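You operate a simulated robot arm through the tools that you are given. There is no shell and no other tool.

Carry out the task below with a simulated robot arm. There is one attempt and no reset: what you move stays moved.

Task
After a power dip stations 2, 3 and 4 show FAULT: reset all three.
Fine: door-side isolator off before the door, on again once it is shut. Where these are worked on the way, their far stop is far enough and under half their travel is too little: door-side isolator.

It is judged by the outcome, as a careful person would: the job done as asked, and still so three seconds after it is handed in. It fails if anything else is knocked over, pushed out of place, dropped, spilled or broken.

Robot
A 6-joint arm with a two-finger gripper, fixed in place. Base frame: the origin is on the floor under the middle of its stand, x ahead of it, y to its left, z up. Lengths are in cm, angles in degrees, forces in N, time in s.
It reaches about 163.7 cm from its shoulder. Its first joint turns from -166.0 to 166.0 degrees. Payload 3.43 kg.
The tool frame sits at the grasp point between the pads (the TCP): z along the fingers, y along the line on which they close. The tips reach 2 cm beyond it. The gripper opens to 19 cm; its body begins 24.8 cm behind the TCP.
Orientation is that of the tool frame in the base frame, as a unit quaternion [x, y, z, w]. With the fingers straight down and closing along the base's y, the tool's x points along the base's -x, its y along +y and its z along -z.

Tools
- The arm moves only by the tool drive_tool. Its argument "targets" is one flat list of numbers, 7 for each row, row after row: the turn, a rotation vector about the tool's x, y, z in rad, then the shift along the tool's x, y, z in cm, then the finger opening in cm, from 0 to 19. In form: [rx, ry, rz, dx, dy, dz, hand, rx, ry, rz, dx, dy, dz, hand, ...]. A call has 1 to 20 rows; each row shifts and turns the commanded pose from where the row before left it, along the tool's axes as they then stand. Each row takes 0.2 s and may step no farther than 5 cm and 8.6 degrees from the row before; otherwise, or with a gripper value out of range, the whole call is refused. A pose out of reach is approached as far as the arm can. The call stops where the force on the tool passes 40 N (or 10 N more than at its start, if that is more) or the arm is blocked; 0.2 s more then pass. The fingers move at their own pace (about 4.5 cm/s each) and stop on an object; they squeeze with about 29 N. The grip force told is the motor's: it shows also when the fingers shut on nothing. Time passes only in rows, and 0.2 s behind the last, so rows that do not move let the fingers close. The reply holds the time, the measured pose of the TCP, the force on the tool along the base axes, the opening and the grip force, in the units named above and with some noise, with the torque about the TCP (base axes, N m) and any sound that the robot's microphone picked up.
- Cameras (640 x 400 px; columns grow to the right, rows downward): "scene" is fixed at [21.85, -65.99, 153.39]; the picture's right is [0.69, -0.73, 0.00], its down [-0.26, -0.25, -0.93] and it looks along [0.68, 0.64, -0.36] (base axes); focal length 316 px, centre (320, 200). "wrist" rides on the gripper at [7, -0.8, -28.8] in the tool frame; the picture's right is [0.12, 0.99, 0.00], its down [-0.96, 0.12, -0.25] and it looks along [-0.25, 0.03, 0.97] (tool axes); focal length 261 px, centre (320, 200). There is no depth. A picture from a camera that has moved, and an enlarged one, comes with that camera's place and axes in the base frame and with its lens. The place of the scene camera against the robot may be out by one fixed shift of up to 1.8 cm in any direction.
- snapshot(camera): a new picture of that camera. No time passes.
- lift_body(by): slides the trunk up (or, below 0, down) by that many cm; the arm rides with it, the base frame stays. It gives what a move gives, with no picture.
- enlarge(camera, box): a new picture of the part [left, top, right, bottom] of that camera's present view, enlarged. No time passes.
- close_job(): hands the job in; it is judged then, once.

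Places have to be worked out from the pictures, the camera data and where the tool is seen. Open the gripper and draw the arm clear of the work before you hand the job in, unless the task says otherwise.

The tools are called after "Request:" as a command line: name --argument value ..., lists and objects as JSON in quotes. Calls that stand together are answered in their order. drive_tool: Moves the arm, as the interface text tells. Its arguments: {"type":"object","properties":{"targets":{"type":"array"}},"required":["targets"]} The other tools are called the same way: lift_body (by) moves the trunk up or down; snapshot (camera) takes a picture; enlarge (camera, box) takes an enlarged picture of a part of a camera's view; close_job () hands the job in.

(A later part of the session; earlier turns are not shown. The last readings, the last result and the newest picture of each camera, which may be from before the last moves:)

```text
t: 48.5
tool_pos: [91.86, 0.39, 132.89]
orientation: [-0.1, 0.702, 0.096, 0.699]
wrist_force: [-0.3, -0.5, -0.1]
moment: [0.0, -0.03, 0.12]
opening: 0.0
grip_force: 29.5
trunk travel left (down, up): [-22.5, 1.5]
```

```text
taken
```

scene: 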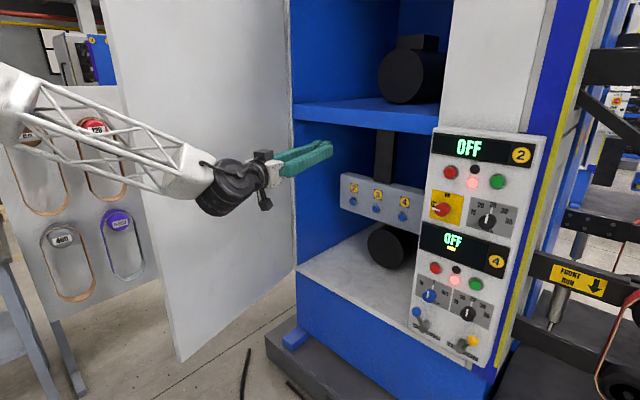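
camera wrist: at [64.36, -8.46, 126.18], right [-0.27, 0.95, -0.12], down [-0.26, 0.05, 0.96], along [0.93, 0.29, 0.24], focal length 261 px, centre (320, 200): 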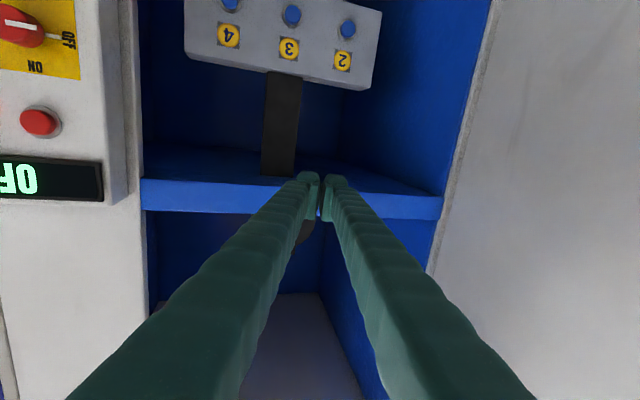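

I'm in front of the cabinet with the fingers shut. I'll lower the trunk 20 cm to bring the hand near button height while keeping the comfortable arm posture.

Request:
lift_body --by -20

Request:
snapshot --camera "wrist"

Request:
snapshot --camera "scene"

```text
t: 50.7
tool_pos: [91.74, 0.48, 112.99]
orientation: [-0.1, 0.702, 0.095, 0.698]
wrist_force: [-0.1, -0.4, 0.5]
moment: [0.0, -0.04, 0.0]
opening: 0.0
grip_force: 28.6
trunk travel left (down, up): [-2.5, 21.5]
```

```text
taken
camera wrist: at [64.36, -8.45, 106.2], right [-0.27, 0.95, -0.12], down [-0.27, 0.05, 0.96], along [0.92, 0.3, 0.24], focal length 261 px, centre (320, 200)
```

wrist: 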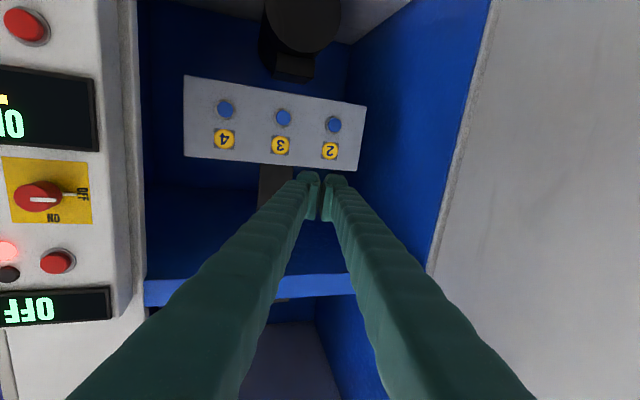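

```text
taken
```

scene: 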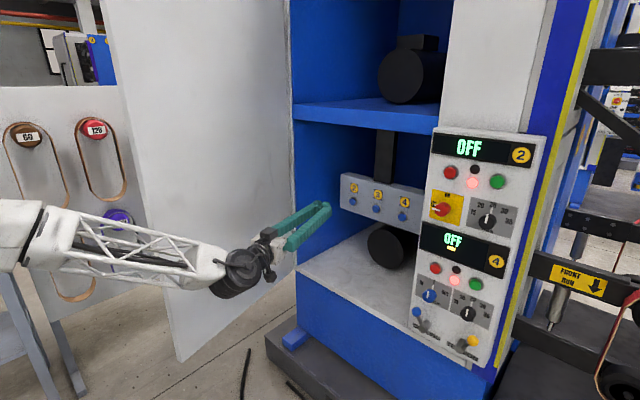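

The rail is well in view. I'll enlarge it for precise triangulation.

Request:
enlarge --camera "wrist" --box '[180, 70, 380, 180]'

Request:
enlarge --camera "scene" --box '[330, 160, 430, 250]'

```text
3.20 times, centred on (280, 125) of wrist
camera zoom: at [64.36, -8.45, 106.2], right [-0.27, 0.95, -0.12], down [-0.27, 0.05, 0.96], along [0.92, 0.3, 0.24], focal length 834 px, centre (448, 440)
```

zoom: 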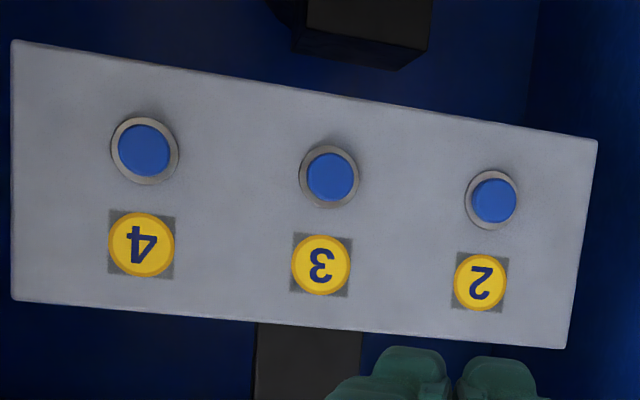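

```text
4.44 times, centred on (380, 205) of scene
camera zoom: at [21.85, -65.99, 153.39], right [0.69, -0.73, 0.0], down [-0.26, -0.25, -0.93], along [0.68, 0.64, -0.36], focal length 1403 px, centre (53, 178)
```

zoom: 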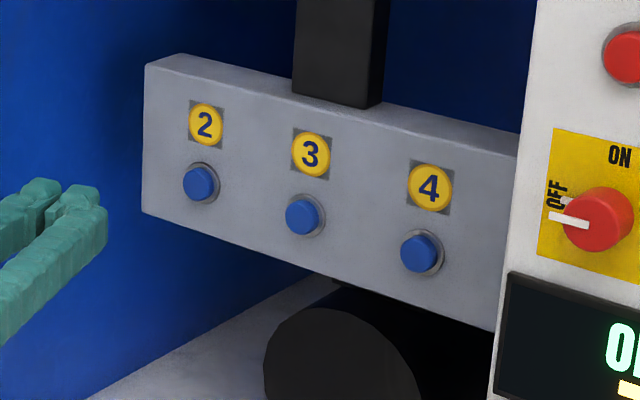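

The triangulation agrees well: button caps at x≈125.5, y≈-11.9 (station 4), 0.4 (station 3), 12.6 (station 2), z≈103.5. I'll straighten the tool to +x and move in front of button 4, about 4.5 cm short.

Request:
drive_tool --targets '[0.1384, 0, 0, 0, 0, 0, 0, 0.1384, 0, 0, 0, 0, 0, 0, 0, 0, 0, 1.19, -1.55, 3.41, 0, 0, 0, 0, 1.19, -1.55, 3.41, 0, 0, 0, 0, 1.19, -1.55, 3.41, 0, 0, 0, 0, 1.19, -1.55, 3.41, 0, 0, 0, 0, 1.19, -1.55, 3.41, 0, 0, 0, 0, 1.19, -1.55, 3.41, 0, 0, 0, 0, 1.19, -1.55, 3.41, 0, 0, 0, 0, 1.19, -1.55, 3.41, 0]'

Request:
snapshot --camera "wrist"

Request:
snapshot --camera "scene"

```text
t: 52.9
tool_pos: [119.05, -11.94, 103.54]
orientation: [-0.003, 0.708, -0.002, 0.706]
wrist_force: [-1.0, -0.3, 0.4]
moment: [0.01, 0.24, -0.04]
opening: 0.02
grip_force: 28.9
trunk travel left (down, up): [-2.5, 21.5]
```

```text
taken
camera wrist: at [90.26, -12.97, 96.67], right [0.0, 0.99, -0.13], down [-0.24, 0.12, 0.96], along [0.97, 0.03, 0.24], focal length 261 px, centre (320, 200)
```

wrist: 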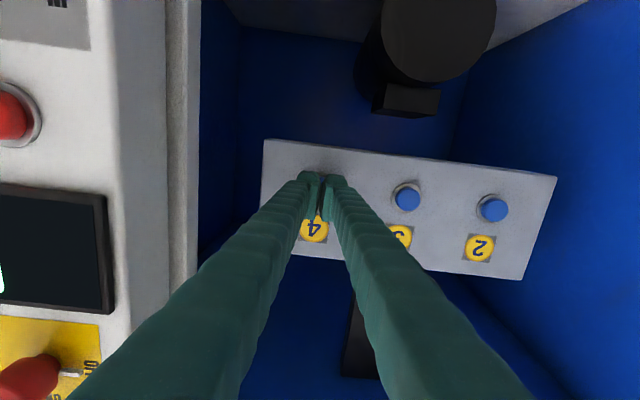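

```text
taken
```

scene: 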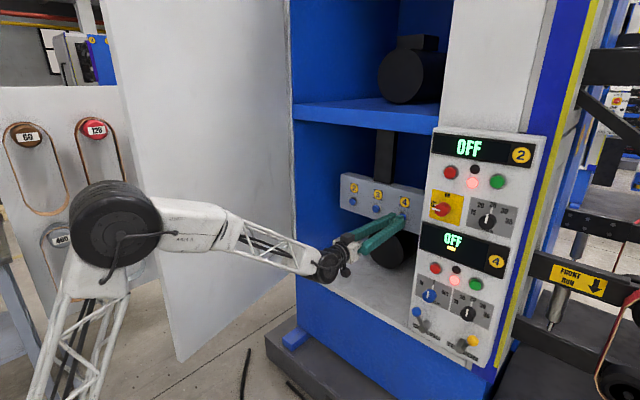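

The fingertips line up with button 4, and the new view confirms the triangulated positions. I'll press it slowly.

Request:
drive_tool --targets '[0, 0, 0, 0, 0, 2, 0, 0, 0, 0, 0, 0, 1.5, 0, 0, 0, 0, 0, 0, 0.5, 0, 0, 0, 0, 0, 0, 0.5, 0, 0, 0, 0, 0, 0, 0.5, 0]'

Request:
enlarge --camera "scene" --box '[330, 130, 530, 300]'

```text
t: 53.7
tool_pos: [122.59, -11.99, 103.39]
orientation: [-0.003, 0.71, -0.002, 0.704]
wrist_force: [-38.6, 3.3, -2.6]
moment: [0.01, -0.14, 0.01]
opening: 0.6
grip_force: 34.2
trunk travel left (down, up): [-2.5, 21.5]
heard: click
stopped in row 4: the force on the tool passed its limit at 47 N (the readings are from after the stop); the commanded pose is now the measured one
```

```text
2.35 times, centred on (430, 215) of scene
camera zoom: at [21.85, -65.99, 153.39], right [0.69, -0.73, 0.0], down [-0.26, -0.25, -0.93], along [0.68, 0.64, -0.36], focal length 742 px, centre (61, 165)
```

zoom: 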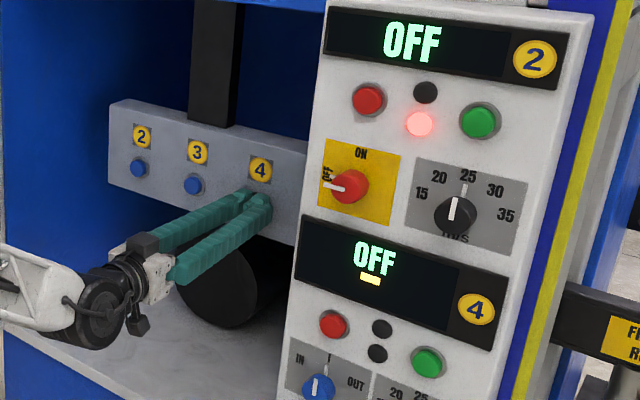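

A click was heard and station 4's fault lamp went out, so the blue buttons are the resets. I'll back off and move over to button 3.

Request:
drive_tool --targets '[0, 0, 0, 0, 0, -2, 0, 0, 0, 0, 0, 0, -2, 0, 0, 0, 0, 0, 4.1, 0, 0, 0, 0, 0, 0, 4.1, 0, 0, 0, 0, 0, 0, 4.1, 0, 0]'

Request:
enlarge --camera "scene" --box '[330, 130, 530, 300]'

Request:
snapshot --camera "wrist"

```text
t: 54.9
tool_pos: [118.71, 0.36, 103.26]
orientation: [-0.002, 0.71, -0.003, 0.704]
wrist_force: [0.6, -0.1, -0.6]
moment: [0.01, 0.01, 0.13]
opening: 0.0
grip_force: 34.0
trunk travel left (down, up): [-2.5, 21.5]
```

```text
2.35 times, centred on (430, 215) of scene
camera zoom: at [21.85, -65.99, 153.39], right [0.69, -0.73, 0.0], down [-0.26, -0.25, -0.93], along [0.68, 0.64, -0.36], focal length 742 px, centre (61, 165)
```

zoom: 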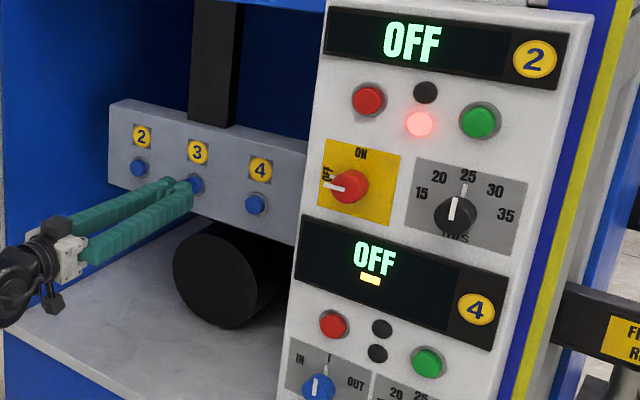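

```text
taken
camera wrist: at [89.94, -0.68, 96.47], right [0.0, 0.99, -0.13], down [-0.24, 0.12, 0.96], along [0.97, 0.03, 0.24], focal length 261 px, centre (320, 200)
```

wrist: 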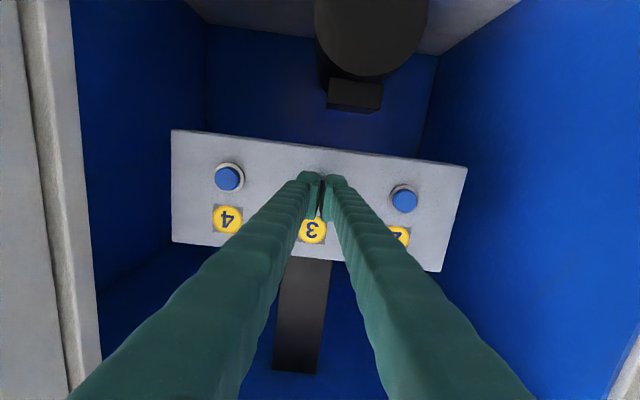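

I'm aligned with button 3. Pressing it slowly.

Request:
drive_tool --targets '[0, 0, 0, -0.2, 0, 2, 0, 0, 0, 0, 0, 0, 1.5, 0, 0, 0, 0, 0, 0, 0.5, 0, 0, 0, 0, 0, 0, 0.5, 0, 0, 0, 0, 0, 0, 0.5, 0]'

Request:
enlarge --camera "scene" --box '[330, 130, 530, 300]'

```text
t: 55.8
tool_pos: [122.7, 0.41, 103.31]
orientation: [-0.003, 0.71, -0.002, 0.704]
wrist_force: [-42.2, -0.9, -2.2]
moment: [0.09, -0.14, -0.3]
opening: 0.61
grip_force: 34.3
trunk travel left (down, up): [-2.5, 21.5]
heard: click
stopped in row 4: the force on the tool passed its limit at 46 N (the readings are from after the stop); the commanded pose is now the measured one
```

```text
2.35 times, centred on (430, 215) of scene
camera zoom: at [21.85, -65.99, 153.39], right [0.69, -0.73, 0.0], down [-0.26, -0.25, -0.93], along [0.68, 0.64, -0.36], focal length 742 px, centre (61, 165)
```

zoom: 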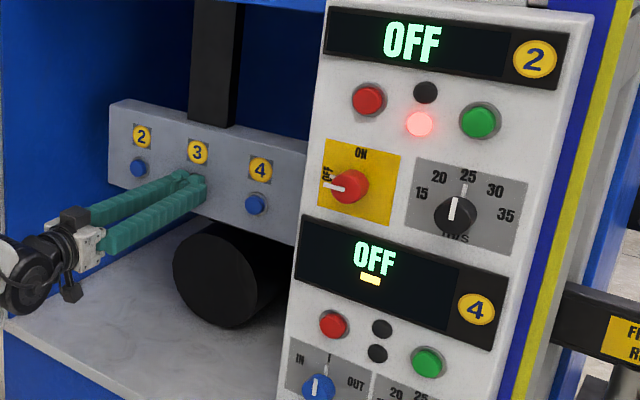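

A click for station 3 too. I'll back off and move over to button 2.

Request:
drive_tool --targets '[0, 0, 0, 0, 0, -2, 0, 0, 0, 0, 0, 0, -2, 0, 0, 0, 0, 0, 4.05, 0, 0, 0, 0, 0, 0, 4.05, 0, 0, 0, 0, 0, 0, 4.05, 0, 0]'

Request:
snapshot --camera "wrist"

Request:
snapshot --camera "scene"

```text
t: 57.0
tool_pos: [118.64, 12.51, 103.03]
orientation: [-0.002, 0.711, -0.003, 0.703]
wrist_force: [-0.8, -0.3, 0.1]
moment: [-0.01, 0.06, 0.16]
opening: 0.0
grip_force: 33.6
trunk travel left (down, up): [-2.5, 21.5]
```

```text
taken
camera wrist: at [89.91, 11.5, 96.28], right [0.0, 0.99, -0.12], down [-0.24, 0.12, 0.96], along [0.97, 0.03, 0.24], focal length 261 px, centre (320, 200)
```

wrist: 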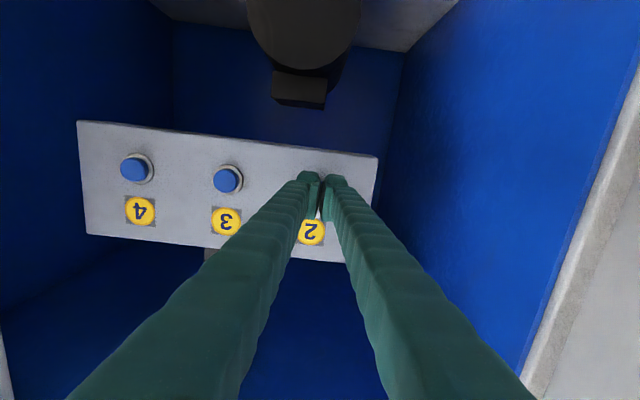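

```text
taken
```

scene: 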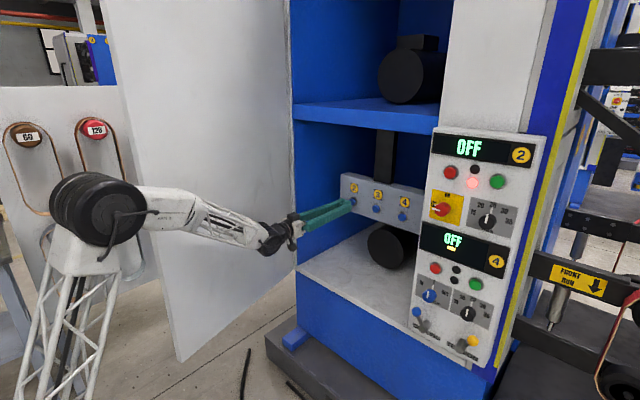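

I'm aligned with button 2 (z slightly low, so I'll correct by 0.4 cm). Pressing it.

Request:
drive_tool --targets '[0, 0, 0, -0.4, 0, 2, 0, 0, 0, 0, 0, 0, 1.5, 0, 0, 0, 0, 0, 0, 0.5, 0, 0, 0, 0, 0, 0, 0.5, 0, 0, 0, 0, 0, 0, 0.5, 0]'

Request:
enlarge --camera "scene" --box '[330, 130, 530, 300]'

```text
t: 57.9
tool_pos: [122.61, 12.63, 103.4]
orientation: [-0.002, 0.711, -0.002, 0.703]
wrist_force: [-40.8, -1.5, -2.5]
moment: [0.06, -0.15, -0.47]
opening: 0.0
grip_force: 34.5
trunk travel left (down, up): [-2.5, 21.5]
heard: click
stopped in row 4: the force on the tool passed its limit at 47 N (the readings are from after the stop); the commanded pose is now the measured one
```

```text
2.35 times, centred on (430, 215) of scene
camera zoom: at [21.85, -65.99, 153.39], right [0.69, -0.73, 0.0], down [-0.26, -0.25, -0.93], along [0.68, 0.64, -0.36], focal length 742 px, centre (61, 165)
```

zoom: 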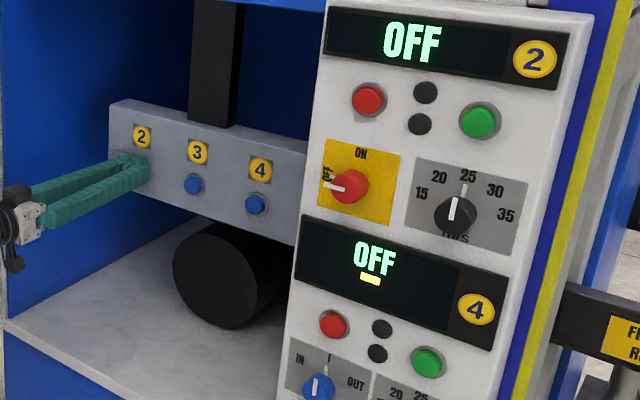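

All three resets clicked, and the fault lamps for 2 and 4 are out. Now I'll back the hand out of the cabinet to (91, -2), keeping clear of the door.

Request:
drive_tool --targets '[0, 0, 0, 0, 0, -3, 0, 0, 0, 0, 0, -1.5, -4.1, 0, 0, 0, 0, 0, -2.2, -4.1, 0, 0, 0, 0, 0, -2.2, -4.1, 0, 0, 0, 0, 0, -2.2, -4.1, 0, 0, 0, 0, 0, -2.2, -4.1, 0, 0, 0, 0, 0, -2.2, -4.1, 0, 0, 0, 0, 0, -2.2, -4.1, 0]'

Request:
enlarge --camera "scene" --box '[330, 130, 530, 300]'

Request:
snapshot --camera "wrist"

```text
t: 59.7
tool_pos: [91.26, -2.4, 103.75]
orientation: [-0.003, 0.712, -0.002, 0.703]
wrist_force: [1.3, 1.4, -1.0]
moment: [-0.01, -0.15, -0.04]
opening: 0.0
grip_force: 34.6
trunk travel left (down, up): [-2.5, 21.5]
```

```text
2.35 times, centred on (430, 215) of scene
camera zoom: at [21.85, -65.99, 153.39], right [0.69, -0.73, 0.0], down [-0.26, -0.25, -0.93], along [0.68, 0.64, -0.36], focal length 742 px, centre (61, 165)
```

zoom: 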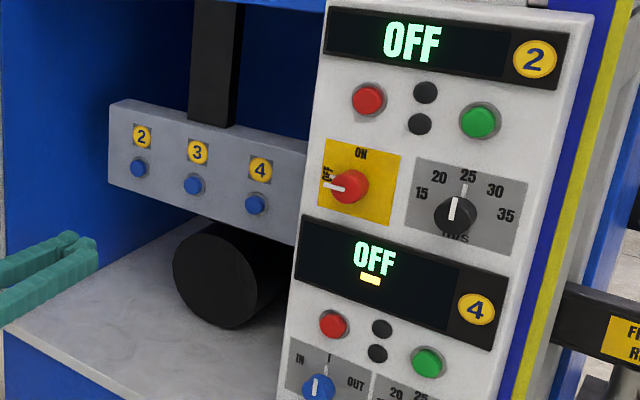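

```text
taken
camera wrist: at [62.39, -3.38, 97.16], right [0.0, 0.99, -0.13], down [-0.23, 0.12, 0.96], along [0.97, 0.03, 0.23], focal length 261 px, centre (320, 200)
```

wrist: 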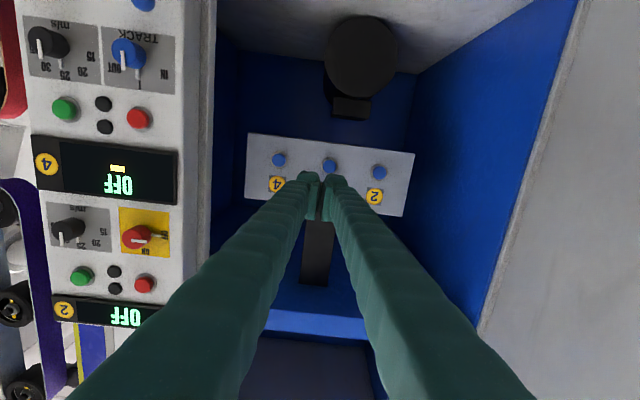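

All three resets are done. Now I'll pitch the tool down while moving back to about (62, -2, 118), ready to take the door by its free edge.

Request:
drive_tool --targets '[0, 0.1428, 0, -1.4, 0, -2.6, 0, 0, 0.1428, 0, -1.015, 0, -2.773, 0, 0, 0.1428, 0, -0.61, 0, -2.888, 0, 0, 0.1428, 0, -0.196, 0, -2.947, 0, 0, 0.1428, 0, 0.226, 0, -2.944, 0, 0, 0.1428, 0, 0.644, 0, -2.882, 0, 0, 0.1428, 0, 1.048, 0, -2.76, 0, 0, 0.1428, 0, 1.432, 0, -2.582, 0, 0, 0.1428, 0, 1.781, 0, -2.355, 0, 0, 0.1428, 0, 2.099, 0, -2.077, 0, 0, 0.1428, 0, 2.373, 0, -1.757, 0]'

Request:
snapshot --camera "wrist"

Request:
snapshot --camera "scene"

```text
t: 62.1
tool_pos: [63.43, -2.89, 117.64]
orientation: [0.023, 0.999, -0.012, 0.029]
wrist_force: [-0.5, 0.1, 0.9]
moment: [0.02, -0.22, -0.02]
opening: 0.0
grip_force: 34.2
out of reach, approached as far as the arm can: row 3
trunk travel left (down, up): [-2.5, 21.5]
```

```text
taken
camera wrist: at [54.64, -2.84, 146.04], right [-0.07, 1.0, -0.03], down [0.95, 0.08, 0.3], along [0.3, -0.01, -0.95], focal length 261 px, centre (320, 200)
```

wrist: 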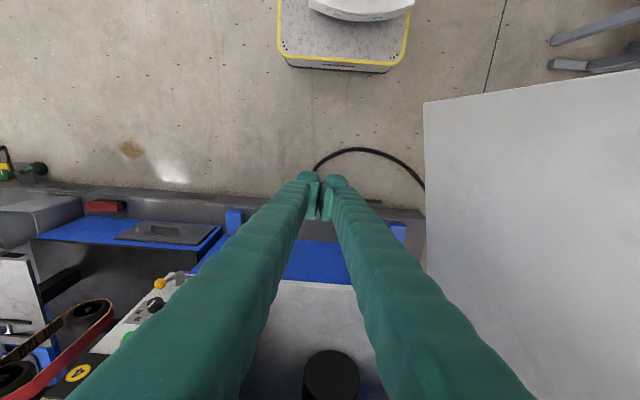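

```text
taken
```

scene: 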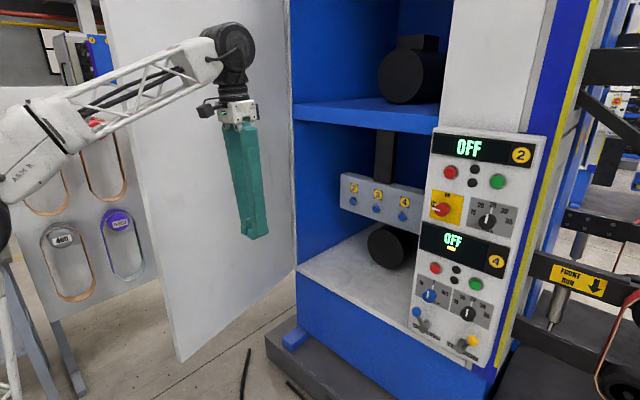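

The tool is down, at (63, -3, 118). From the wrist view, the door's free edge is at about (48, 24), radius 54. I'll retract to radius 44, then swing left around the edge to the door's outer side.

Request:
drive_tool --targets '[0, 0.05, 0, 3.9, 0, 0, 0, 0, 0, 0, 3.9, 0, 0, 0, 0, 0, 0, 3.9, 0, 0, 0, 0, 0, 0, 3.9, 0, 0, 0, 0, 0, 0, 3.9, 0, 0, 0]'

Request:
snapshot --camera "wrist"

Request:
snapshot --camera "scene"

```text
t: 63.3
tool_pos: [43.95, -2.01, 116.85]
orientation: [0.022, 1.0, -0.013, 0.004]
wrist_force: [0.2, -0.2, -0.5]
moment: [0.01, 0.31, 0.0]
opening: 0.02
grip_force: 34.9
trunk travel left (down, up): [-2.5, 21.5]
```

```text
taken
camera wrist: at [36.66, -1.91, 145.64], right [-0.07, 1.0, -0.02], down [0.96, 0.08, 0.25], along [0.25, -0.01, -0.97], focal length 261 px, centre (320, 200)
```

wrist: 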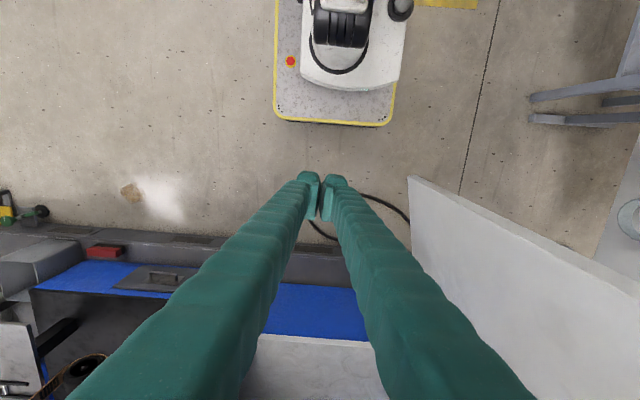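

```text
taken
```

scene: 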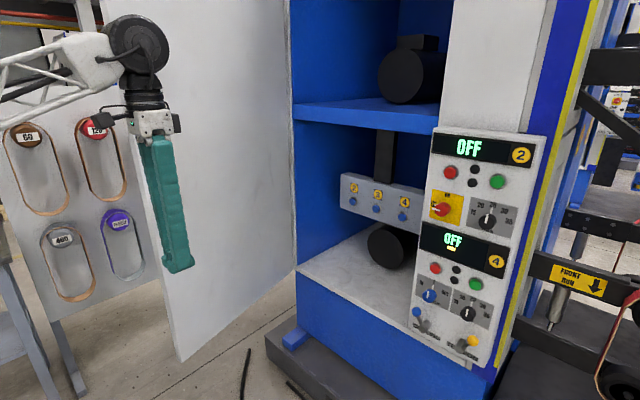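

I'm at radius 44 with the door edge confirmed at (48, 24.5). I'll swing left in 4.6° steps at this radius, first halfway, then check.

Request:
drive_tool --targets '[0, 0, -0.0803, 0.14, 3.53, 0, 0, 0, 0, -0.0803, 0.14, 3.53, 0, 0, 0, 0, -0.0803, 0.14, 3.53, 0, 0, 0, 0, -0.0803, 0.14, 3.53, 0, 0]'

Request:
snapshot --camera "wrist"

Request:
snapshot --camera "scene"

```text
t: 64.3
tool_pos: [42.37, 11.95, 116.59]
orientation: [-0.137, 0.99, -0.013, 0.002]
wrist_force: [-0.2, 0.6, 0.2]
moment: [0.04, -0.02, -0.01]
opening: 0.0
grip_force: 35.1
trunk travel left (down, up): [-2.5, 21.5]
```

```text
taken
camera wrist: at [35.41, 9.67, 145.49], right [-0.38, 0.92, -0.03], down [0.89, 0.38, 0.25], along [0.24, 0.07, -0.97], focal length 261 px, centre (320, 200)
```

wrist: 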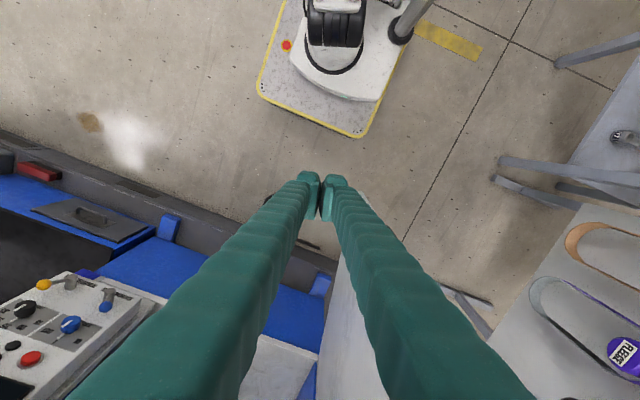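

```text
taken
```

scene: 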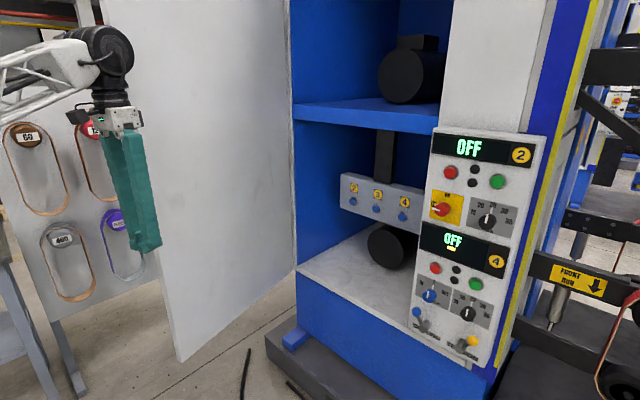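

Clear so far. I'll continue the swing past the door edge.

Request:
drive_tool --targets '[0, 0, -0.0803, 0.2, 3.5, 0, 0, 0, 0, -0.0803, 0.2, 3.5, 0, 0, 0, 0, -0.0803, 0.14, 3.5, 0, 0, 0, 0, -0.0803, 0.14, 3.5, 0, 0]'

Request:
snapshot --camera "wrist"

Request:
snapshot --camera "scene"

```text
t: 65.3
tool_pos: [36.22, 24.44, 116.48]
orientation: [-0.294, 0.956, -0.012, 0.0]
wrist_force: [0.1, -0.2, -0.7]
moment: [0.03, 0.0, 0.02]
opening: 0.0
grip_force: 34.4
trunk travel left (down, up): [-2.5, 21.5]
```

```text
taken
camera wrist: at [30.59, 20.27, 145.35], right [-0.66, 0.75, -0.02], down [0.73, 0.64, 0.24], along [0.2, 0.14, -0.97], focal length 261 px, centre (320, 200)
```

wrist: 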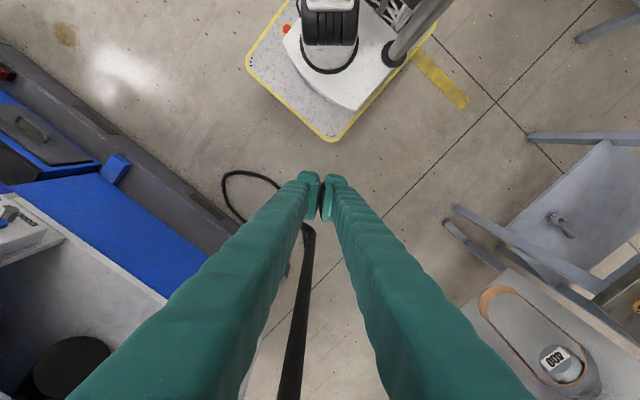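

```text
taken
```

scene: 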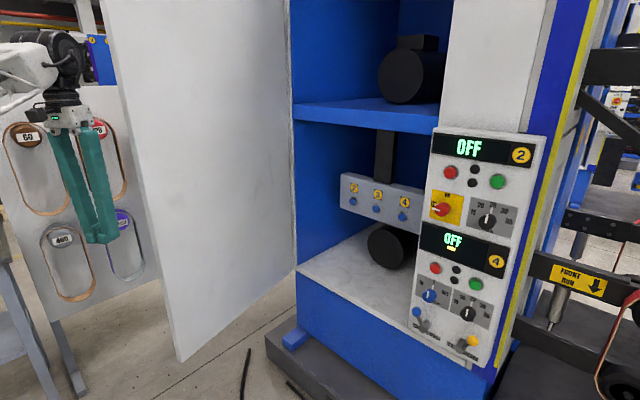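

The handle bar is seen at about (52, 33). I'll continue to azimuth ~52° before extending outward.

Request:
drive_tool --targets '[0, 0, -0.0803, 0.14, 3.5, 0, 0, 0, 0, -0.0803, 0.14, 3.5, 0, 0, 0, 0, -0.0803, 0.14, 3.5, 0, 0, 0, 0, -0.0803, 0.14, 3.5, 0, 0, 0, 0, 0, -3.6, 0, 0, 0, 0, 0, 0, -3.6, 0, 0, 0, 0, 0, 0, -3.6, 0, 0, 0, 0, 0, 0, -3.6, 0, 0, 0, 0, 0, 0, -3.6, 0, 0, 0]'

Request:
snapshot --camera "wrist"

Request:
snapshot --camera "scene"

```text
t: 67.3
tool_pos: [37.81, 48.69, 115.84]
orientation: [-0.442, 0.897, -0.012, -0.001]
wrist_force: [-0.5, -0.7, 1.2]
moment: [0.31, -0.14, -0.02]
opening: 0.0
grip_force: 34.4
trunk travel left (down, up): [-2.5, 21.5]
```

```text
taken
camera wrist: at [33.88, 43.04, 144.78], right [-0.86, 0.51, -0.02], down [0.49, 0.84, 0.23], along [0.14, 0.19, -0.97], focal length 261 px, centre (320, 200)
```

wrist: 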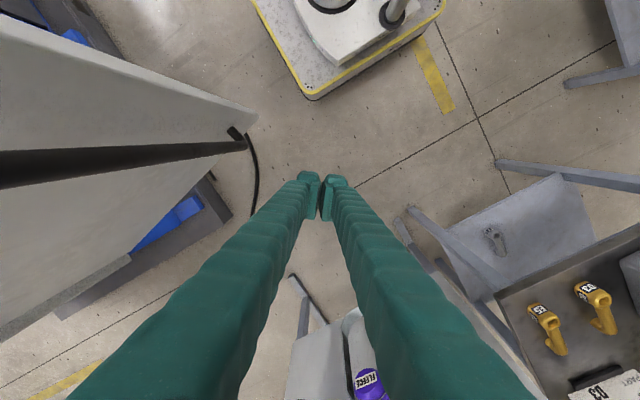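

```text
taken
```

scene: 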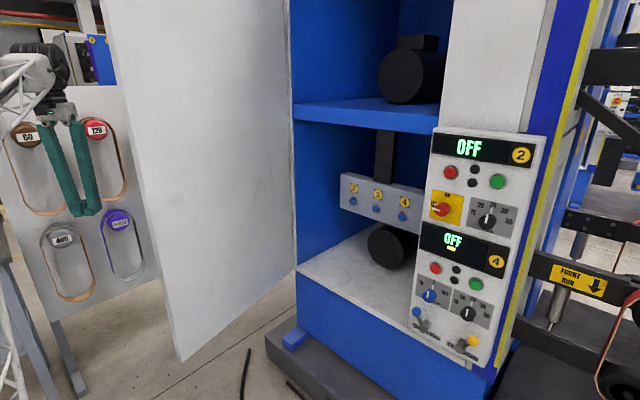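

I'm on the outer side now; the handle bar is at about (52, 34.5). I'll approach it from outside and push the door towards closing, letting the tool yaw follow.

Request:
drive_tool --targets '[0, 0, 0.07, -1.38, -4.33, 0, 0, 0, 0, 0.07, -1.68, -4.23, 0, 0, 0, 0, 0.07, -1.97, -4.1, 0, 0, 0, 0, 0.06, 1.94, -2.29, 0, 0, 0, 0, 0.06, 2.36, -3.48, 0, 0]'

Request:
snapshot --camera "wrist"

Request:
snapshot --camera "scene"

```text
t: 68.5
tool_pos: [50.75, 36.94, 115.88]
orientation: [-0.289, 0.957, -0.014, 0.001]
wrist_force: [-0.2, 0.6, -0.5]
moment: [-0.23, 0.07, -0.03]
opening: 0.0
grip_force: 34.1
trunk travel left (down, up): [-2.5, 21.5]
```

```text
taken
camera wrist: at [45.13, 32.93, 144.81], right [-0.65, 0.76, -0.02], down [0.74, 0.63, 0.24], along [0.2, 0.14, -0.97], focal length 261 px, centre (320, 200)
```

wrist: 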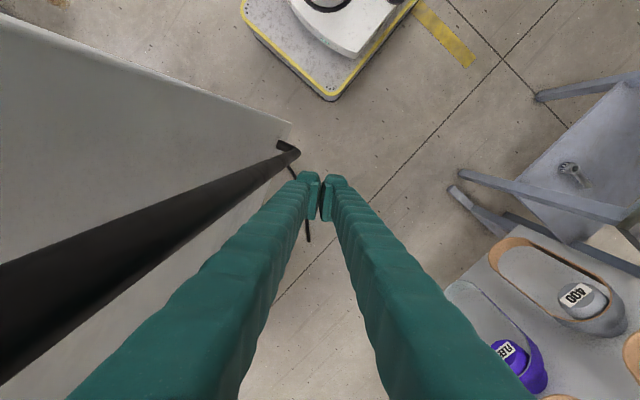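

```text
taken
```

scene: 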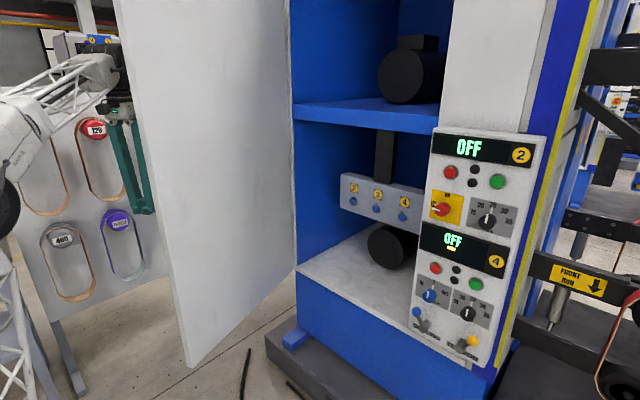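

The door has started to move, with the bar now at (53, 29). I'll keep pushing along the closing arc.

Request:
drive_tool --targets '[0, 0, 0.06, 1.94, -3.87, 0, 0, 0, 0, 0.06, 1.35, -3.95, 0, 0, 0, 0, 0.06, 0.98, -4.2, 0, 0, 0, 0, 0.06, 0.27, -4.23, 0, 0, 0, 0, 0.06, -0.17, -4.3, 0, 0, 0, 0, 0.06, -0.79, -4.08, 0, 0]'

Request:
snapshot --camera "wrist"

Request:
snapshot --camera "scene"

```text
t: 69.9
tool_pos: [58.12, 12.79, 117.04]
orientation: [-0.113, 0.993, -0.013, 0.004]
wrist_force: [-0.1, 0.7, 0.1]
moment: [-0.12, -0.1, -0.02]
opening: 0.01
grip_force: 33.9
trunk travel left (down, up): [-2.5, 21.5]
```

```text
taken
camera wrist: at [51.13, 10.96, 145.78], right [-0.34, 0.94, -0.03], down [0.91, 0.33, 0.25], along [0.24, 0.06, -0.97], focal length 261 px, centre (320, 200)
```

wrist: 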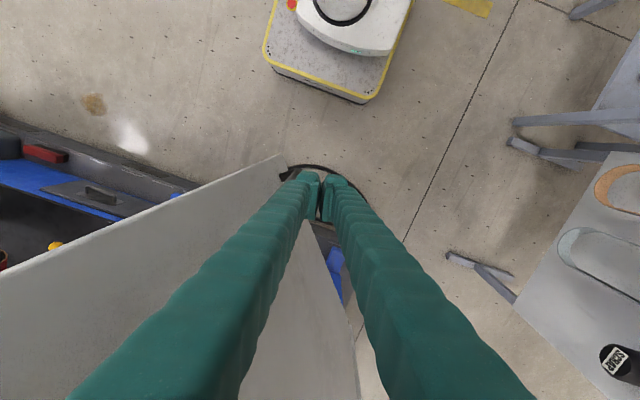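

```text
taken
```

scene: 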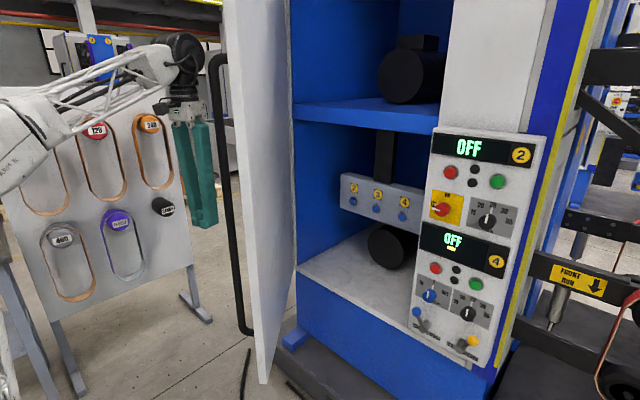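

The door is at about 48° and following well. I'll continue pushing.

Request:
drive_tool --targets '[0, 0, 0.06, -1.15, -4.37, 0, 0, 0, 0, 0.06, -1.78, -3.85, 0, 0, 0, 0, 0.05, -2.23, -3.56, 0, 0, 0, 0, 0.05, -2.71, -3.36, 0, 0, 0, 0, 0.04, -3.1, -2.92, 0, 0]'

Request:
snapshot --camera "wrist"

Request:
snapshot --camera "scene"

```text
t: 71.1
tool_pos: [71.09, -4.36, 117.52]
orientation: [0.018, 1.0, -0.013, 0.006]
wrist_force: [-0.9, 0.6, 1.6]
moment: [-0.07, -0.25, 0.01]
opening: 0.0
grip_force: 34.7
trunk travel left (down, up): [-2.5, 21.5]
```

```text
taken
camera wrist: at [63.73, -4.37, 146.27], right [-0.08, 1.0, -0.03], down [0.96, 0.09, 0.26], along [0.26, 0.0, -0.97], focal length 261 px, centre (320, 200)
```

wrist: 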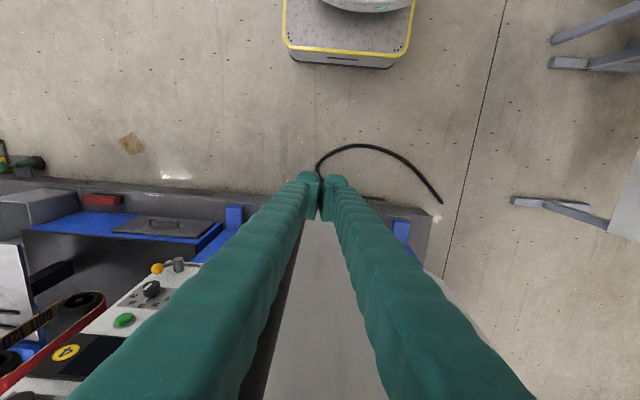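

```text
taken
```

scene: 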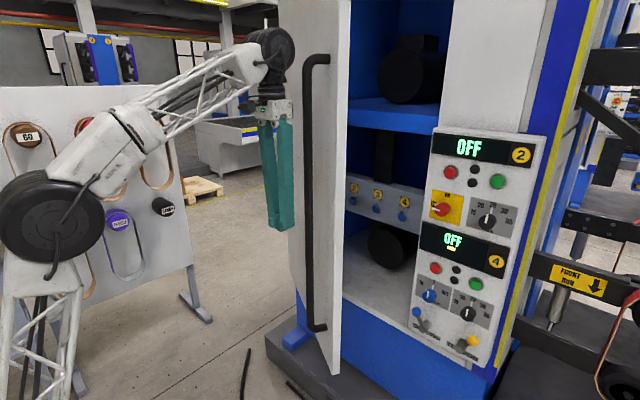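

The door is at about 30°. I'll keep going towards closed.

Request:
drive_tool --targets '[0, 0, 0.04, -3.39, -2.59, 0, 0, 0, 0, 0.03, -3.67, -2.14, 0, 0, 0, 0, 0.03, -3.82, -1.92, 0, 0, 0, 0, 0, -4.0, -1.4, 0, 0, 0, 0, 0, -4.05, -1.2, 0, 0]'

Request:
snapshot --camera "wrist"

Request:
snapshot --camera "scene"

```text
t: 72.3
tool_pos: [85.84, -14.63, 111.3]
orientation: [0.066, 0.998, -0.012, 0.01]
wrist_force: [-0.9, 0.9, 0.2]
moment: [-0.05, -0.21, 0.0]
opening: 0.02
grip_force: 34.0
out of reach, approached as far as the arm can: row 1, 2, 3, 4, 5
trunk travel left (down, up): [-2.5, 21.5]
```

```text
taken
camera wrist: at [78.24, -13.96, 140.05], right [0.01, 1.0, -0.03], down [0.96, -0.01, 0.27], along [0.27, -0.03, -0.96], focal length 261 px, centre (320, 200)
```

wrist: 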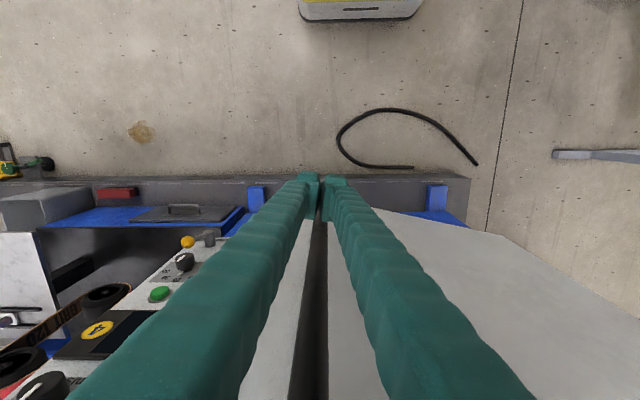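

```text
taken
```

scene: 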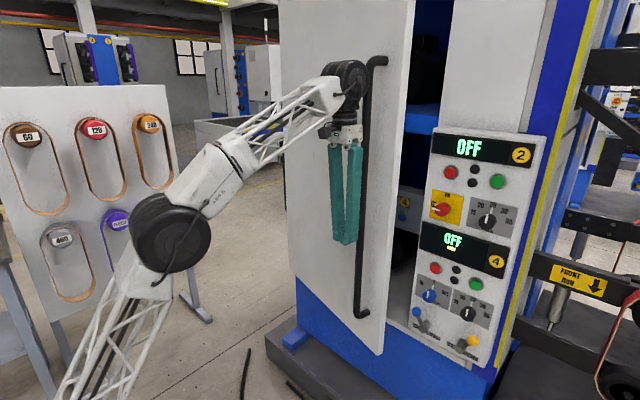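

The tool-down posture reached its outer limit; the door is at about 14°. I'll back off, pitch the tool to horizontal, and finish pushing the door shut with the closed fingertips.

Request:
drive_tool --targets '[0, 0, 0, 3.73, 1.52, 0, 0, 0, 0, 0, 3.73, 1.52, 0, 0, 0, 0, 0, 3.73, 1.52, 0, 0, 0, 0, 0, 3.73, 1.52, 0, 0, 0, -0.1428, 0, -1.3, 0, -0.3, 0, 0, -0.1428, 0, -1.33, 0, -0.11, 0, 0, -0.1428, 0, -1.33, 0, 0.08, 0, 0, -0.1428, 0, -1.31, 0, 0.27, 0, 0, -0.1428, 0, -1.26, 0, 0.45, 0, 0, -0.1428, 0, -1.18, 0, 0.62, 0, 0, -0.1428, 0, -1.08, 0, 0.79, 0, 0, -0.1428, 0, -0.95, 0, 0.93, 0, 0, -0.1428, 0, -0.81, 0, 1.06, 0, 0, -0.1428, 0, -0.65, 0, 1.16, 0, 0, -0.1428, 0, -0.48, 0, 1.24, 0, -0.1326, 0, 0, 0, 0, 0, 0]'

Request:
snapshot --camera "wrist"

Request:
snapshot --camera "scene"

```text
t: 75.7
tool_pos: [85.97, -8.82, 114.61]
orientation: [-0.008, 0.703, -0.01, 0.711]
wrist_force: [0.4, 0.4, 0.5]
moment: [0.0, 0.1, -0.08]
opening: 0.02
grip_force: 34.7
out of reach, approached as far as the arm can: row 13, 14
trunk travel left (down, up): [-2.5, 21.5]
```

```text
taken
camera wrist: at [57.23, -9.99, 107.42], right [0.0, 0.99, -0.14], down [-0.26, 0.14, 0.96], along [0.97, 0.03, 0.26], focal length 261 px, centre (320, 200)
```

wrist: 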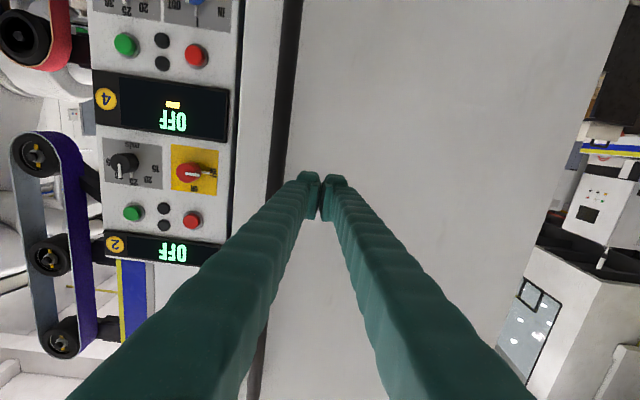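

```text
taken
```

scene: 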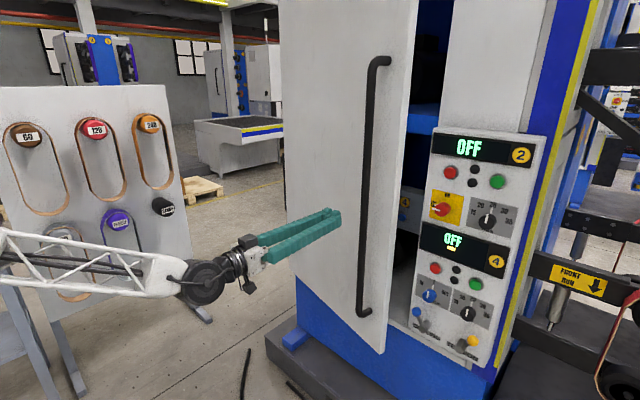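

The horizontal fingertips face the door, just left of the handle. I'll shift 4 cm left and push the door closed, slowing at the end.

Request:
drive_tool --targets '[0, 0, 0, 0, 4, 0, 0, 0, 0, 0, 0, 0, 4, 0, 0, 0, 0, 0, 0, 4, 0, 0, 0, 0, 0, 0, 3, 0, 0, 0, 0, 0, 0, 3, 0, 0, 0, 0, 0, 0, 2.5, 0, 0, 0, 0, 0, 0, 2, 0, 0, 0, 0, 0, 0, 1.5, 0, 0, 0, 0, 0, 0, 1.2, 0, 0, 0, 0, 0, 0, 1, 0]'

Request:
snapshot --camera "wrist"

Request:
snapshot --camera "scene"

```text
t: 77.9
tool_pos: [108.0, -4.82, 114.79]
orientation: [-0.009, 0.704, -0.009, 0.71]
wrist_force: [-0.6, 0.1, 0.5]
moment: [0.0, 0.11, -0.01]
opening: 0.0
grip_force: 34.3
trunk travel left (down, up): [-2.5, 21.5]
```

```text
taken
camera wrist: at [79.39, -5.99, 107.64], right [0.0, 0.99, -0.14], down [-0.26, 0.14, 0.96], along [0.97, 0.04, 0.25], focal length 261 px, centre (320, 200)
```

wrist: 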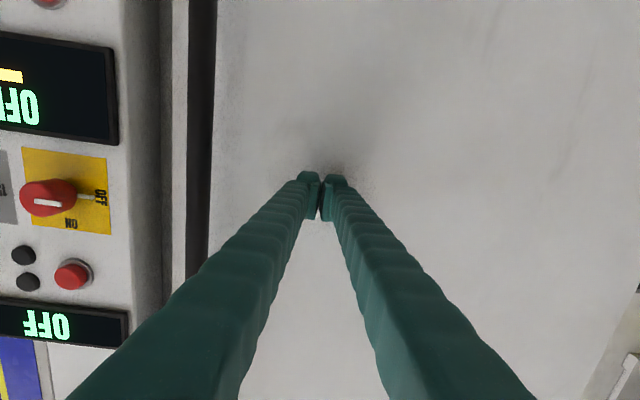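

```text
taken
```

scene: 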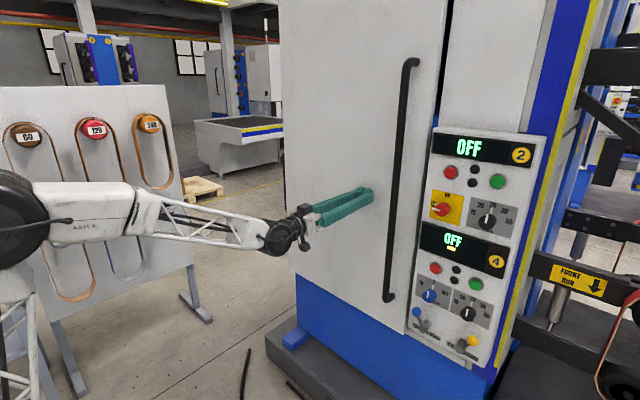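

The door looks nearly shut, with no resistance yet. I'll keep pressing gently until the force shows it's against its stop.

Request:
drive_tool --targets '[0, 0, 0, 0, 0, 0.7, 0, 0, 0, 0, 0, 0, 0.7, 0, 0, 0, 0, 0, 0, 0.5, 0, 0, 0, 0, 0, 0, 0.5, 0, 0, 0, 0, 0, 0, 0.5, 0, 0, 0, 0, 0, 0, 0.5, 0, 0, 0, 0, 0, 0, 0.5, 0]'

Request:
snapshot --camera "scene"

Request:
enlarge --camera "scene" --box '[390, 40, 470, 160]'

```text
t: 78.9
tool_pos: [110.06, -4.89, 114.77]
orientation: [-0.008, 0.705, -0.008, 0.709]
wrist_force: [-24.8, 0.5, 0.6]
moment: [0.1, 0.07, 0.04]
opening: 0.59
grip_force: 34.3
trunk travel left (down, up): [-2.5, 21.5]
stopped in row 4: the force on the tool passed its limit at 53 N (the readings are from after the stop); the commanded pose is now the measured one
```

```text
taken
```

scene: 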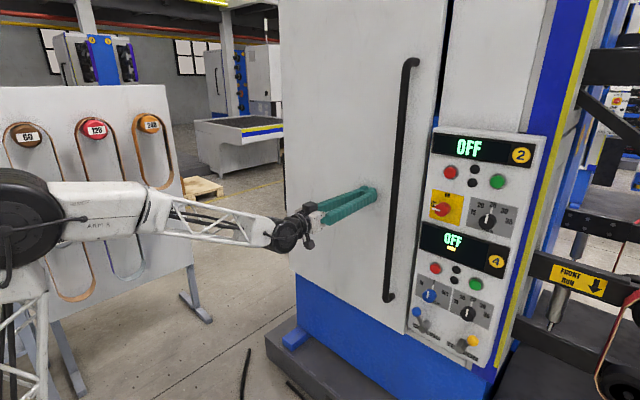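

```text
3.33 times, centred on (430, 100) of scene
camera zoom: at [21.85, -65.99, 153.39], right [0.69, -0.73, 0.0], down [-0.26, -0.25, -0.93], along [0.68, 0.64, -0.36], focal length 1052 px, centre (-47, 533)
```

zoom: 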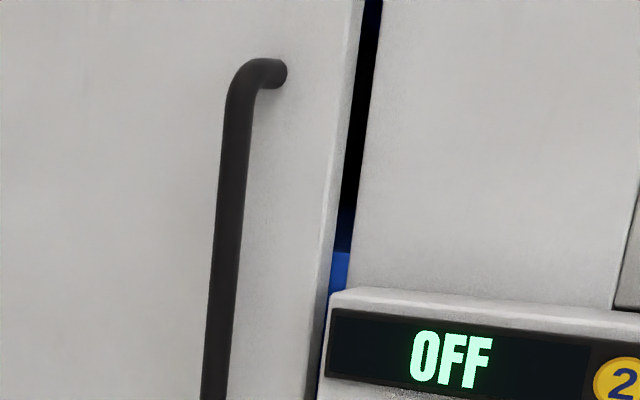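

The door is back in exactly its original closed position, with firm resistance. Now I'll back away and go to the isolator, pre-rolling the hand so that the +90° turn back to ON ends at neutral.

Request:
drive_tool --targets '[0, 0, 0, 0, 0, -2, 0.5, 0, 0, 0, 0, 0, -4.5, 2, 0, 0, 0, 0, 0, -4.5, 4, 0, 0, 0, 0, 0, -4.5, 6.5, 0, 0, 0, 0, 0, -4, 6.5, 0, 0, 0, -0.56, -4.1, 0, 6.5, 0, 0, 0, -0.56, -4.1, 0, 6.5, 0, 0, 0, -0.56, -4.1, 0, 6.5, 0, 0, 0, -0.56, -4.1, 0, 6.5, 0, 0, 0, -0.56, -4.1, 0, 6.5, 0, 0, 0, -0.56, -4.1, 0, 6.5, 0, 0, 0, -0.56, -4.0, 0, 6.5]'

Request:
snapshot --camera "wrist"

Request:
snapshot --camera "scene"

```text
t: 81.5
tool_pos: [90.84, -33.51, 119.17]
orientation: [-0.008, 0.705, -0.009, 0.709]
wrist_force: [-0.2, 0.2, 0.5]
moment: [0.0, 0.08, -0.13]
opening: 6.49
grip_force: 0.0
trunk travel left (down, up): [-2.5, 21.5]
```

```text
taken
camera wrist: at [62.04, -34.68, 112.08], right [0.0, 0.99, -0.14], down [-0.25, 0.14, 0.96], along [0.97, 0.03, 0.25], focal length 261 px, centre (320, 200)
```

wrist: 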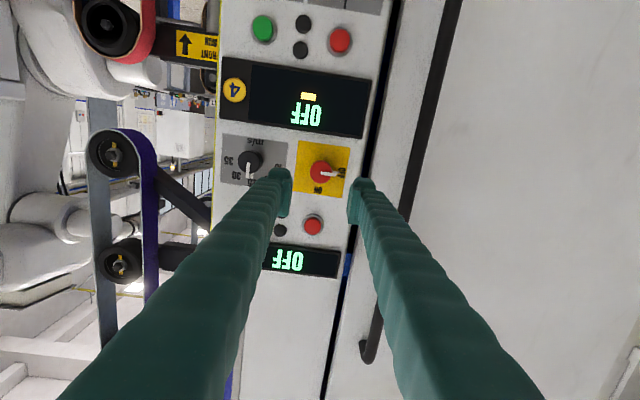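

```text
taken
```

scene: 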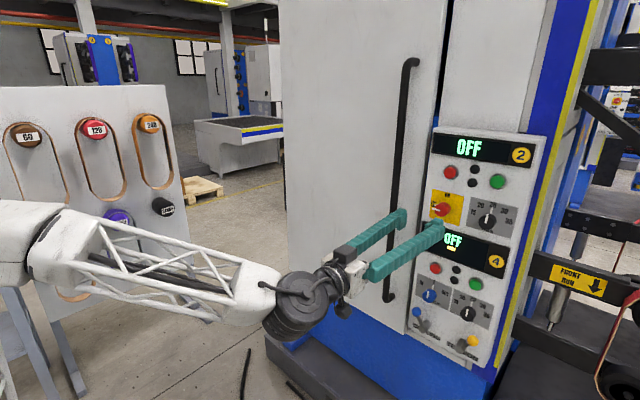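

I'm in front of the isolator, and the door remains shut. I'll roll -90°.

Request:
drive_tool --targets '[0, 0, -0.1428, 0, 0, 0, 6.5, 0, 0, -0.1428, 0, 0, 0, 6.5, 0, 0, -0.1428, 0, 0, 0, 6.5, 0, 0, -0.1428, 0, 0, 0, 6.5, 0, 0, -0.1428, 0, 0, 0, 6.5, 0, 0, -0.1428, 0, 0, 0, 6.5, 0, 0, -0.1428, 0, 0, 0, 6.5, 0, 0, -0.1428, 0, 0, 0, 6.5, 0, 0, -0.1428, 0, 0, 0, 6.5, 0, 0, -0.1428, 0, 0, 0, 6.5, 0, 0, -0.1428, 0, 0, 0, 6.5]'

Request:
enlarge --camera "wrist" --box '[220, 110, 420, 250]'

```text
t: 83.9
tool_pos: [90.7, -33.39, 119.1]
orientation: [0.504, -0.492, 0.508, -0.495]
wrist_force: [0.6, 0.2, 1.2]
moment: [0.0, 0.01, 0.01]
opening: 6.5
grip_force: 0.0
trunk travel left (down, up): [-2.5, 21.5]
```

```text
2.86 times, centred on (320, 180) of wrist
camera zoom: at [61.95, -40.5, 120.07], right [0.01, -0.15, -0.99], down [-0.25, 0.96, -0.14], along [0.97, 0.24, -0.03], focal length 745 px, centre (320, 257)
```

zoom: 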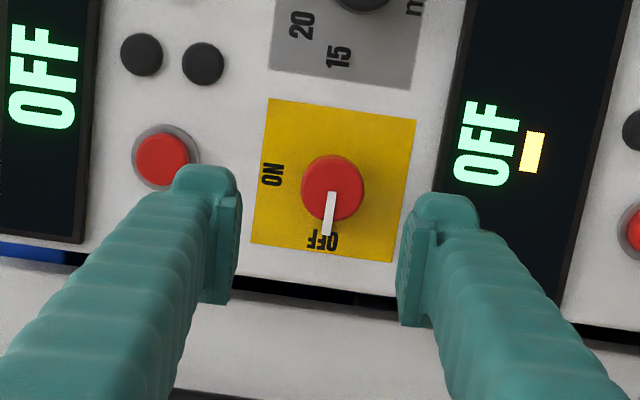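

The knob points to OFF, centred at about (y -33.5, z 118.5). I'll advance 15.3 cm with a 0.6 cm downward correction and grip it.

Request:
drive_tool --targets '[0, 0, 0, 0, 0.3, 4, 6.5, 0, 0, 0, 0, 0.3, 4, 6.5, 0, 0, 0, 0, 0, 4, 6.5, 0, 0, 0, 0, 0, 2, 6.5, 0, 0, 0, 0, 0, 1.3, 6.5, 0, 0, 0, 0, 0, 0, 3, 0, 0, 0, 0, 0, 0, 3, 0, 0, 0, 0, 0, 0, 3, 0, 0, 0, 0, 0, 0, 3]'

Request:
enlarge --camera "wrist" --box '[220, 120, 420, 260]'

```text
t: 85.9
tool_pos: [106.02, -33.44, 118.51]
orientation: [0.505, -0.493, 0.507, -0.495]
wrist_force: [3.0, -0.3, 0.0]
moment: [0.01, 0.02, -0.02]
opening: 3.64
grip_force: 44.9
trunk travel left (down, up): [-2.5, 21.5]
```

```text
2.86 times, centred on (320, 190) of wrist
camera zoom: at [77.3, -40.59, 119.44], right [0.01, -0.14, -0.99], down [-0.25, 0.96, -0.14], along [0.97, 0.24, -0.03], focal length 745 px, centre (320, 229)
```

zoom: 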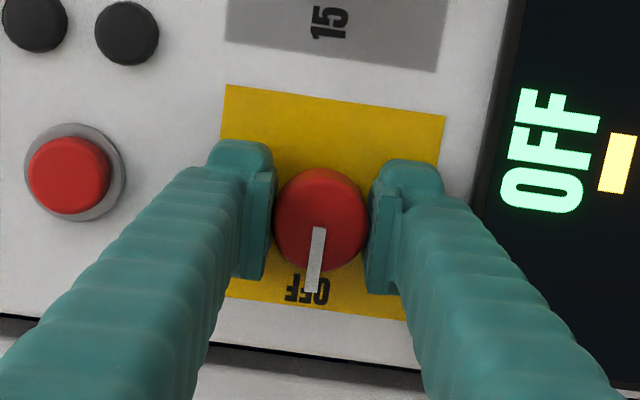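

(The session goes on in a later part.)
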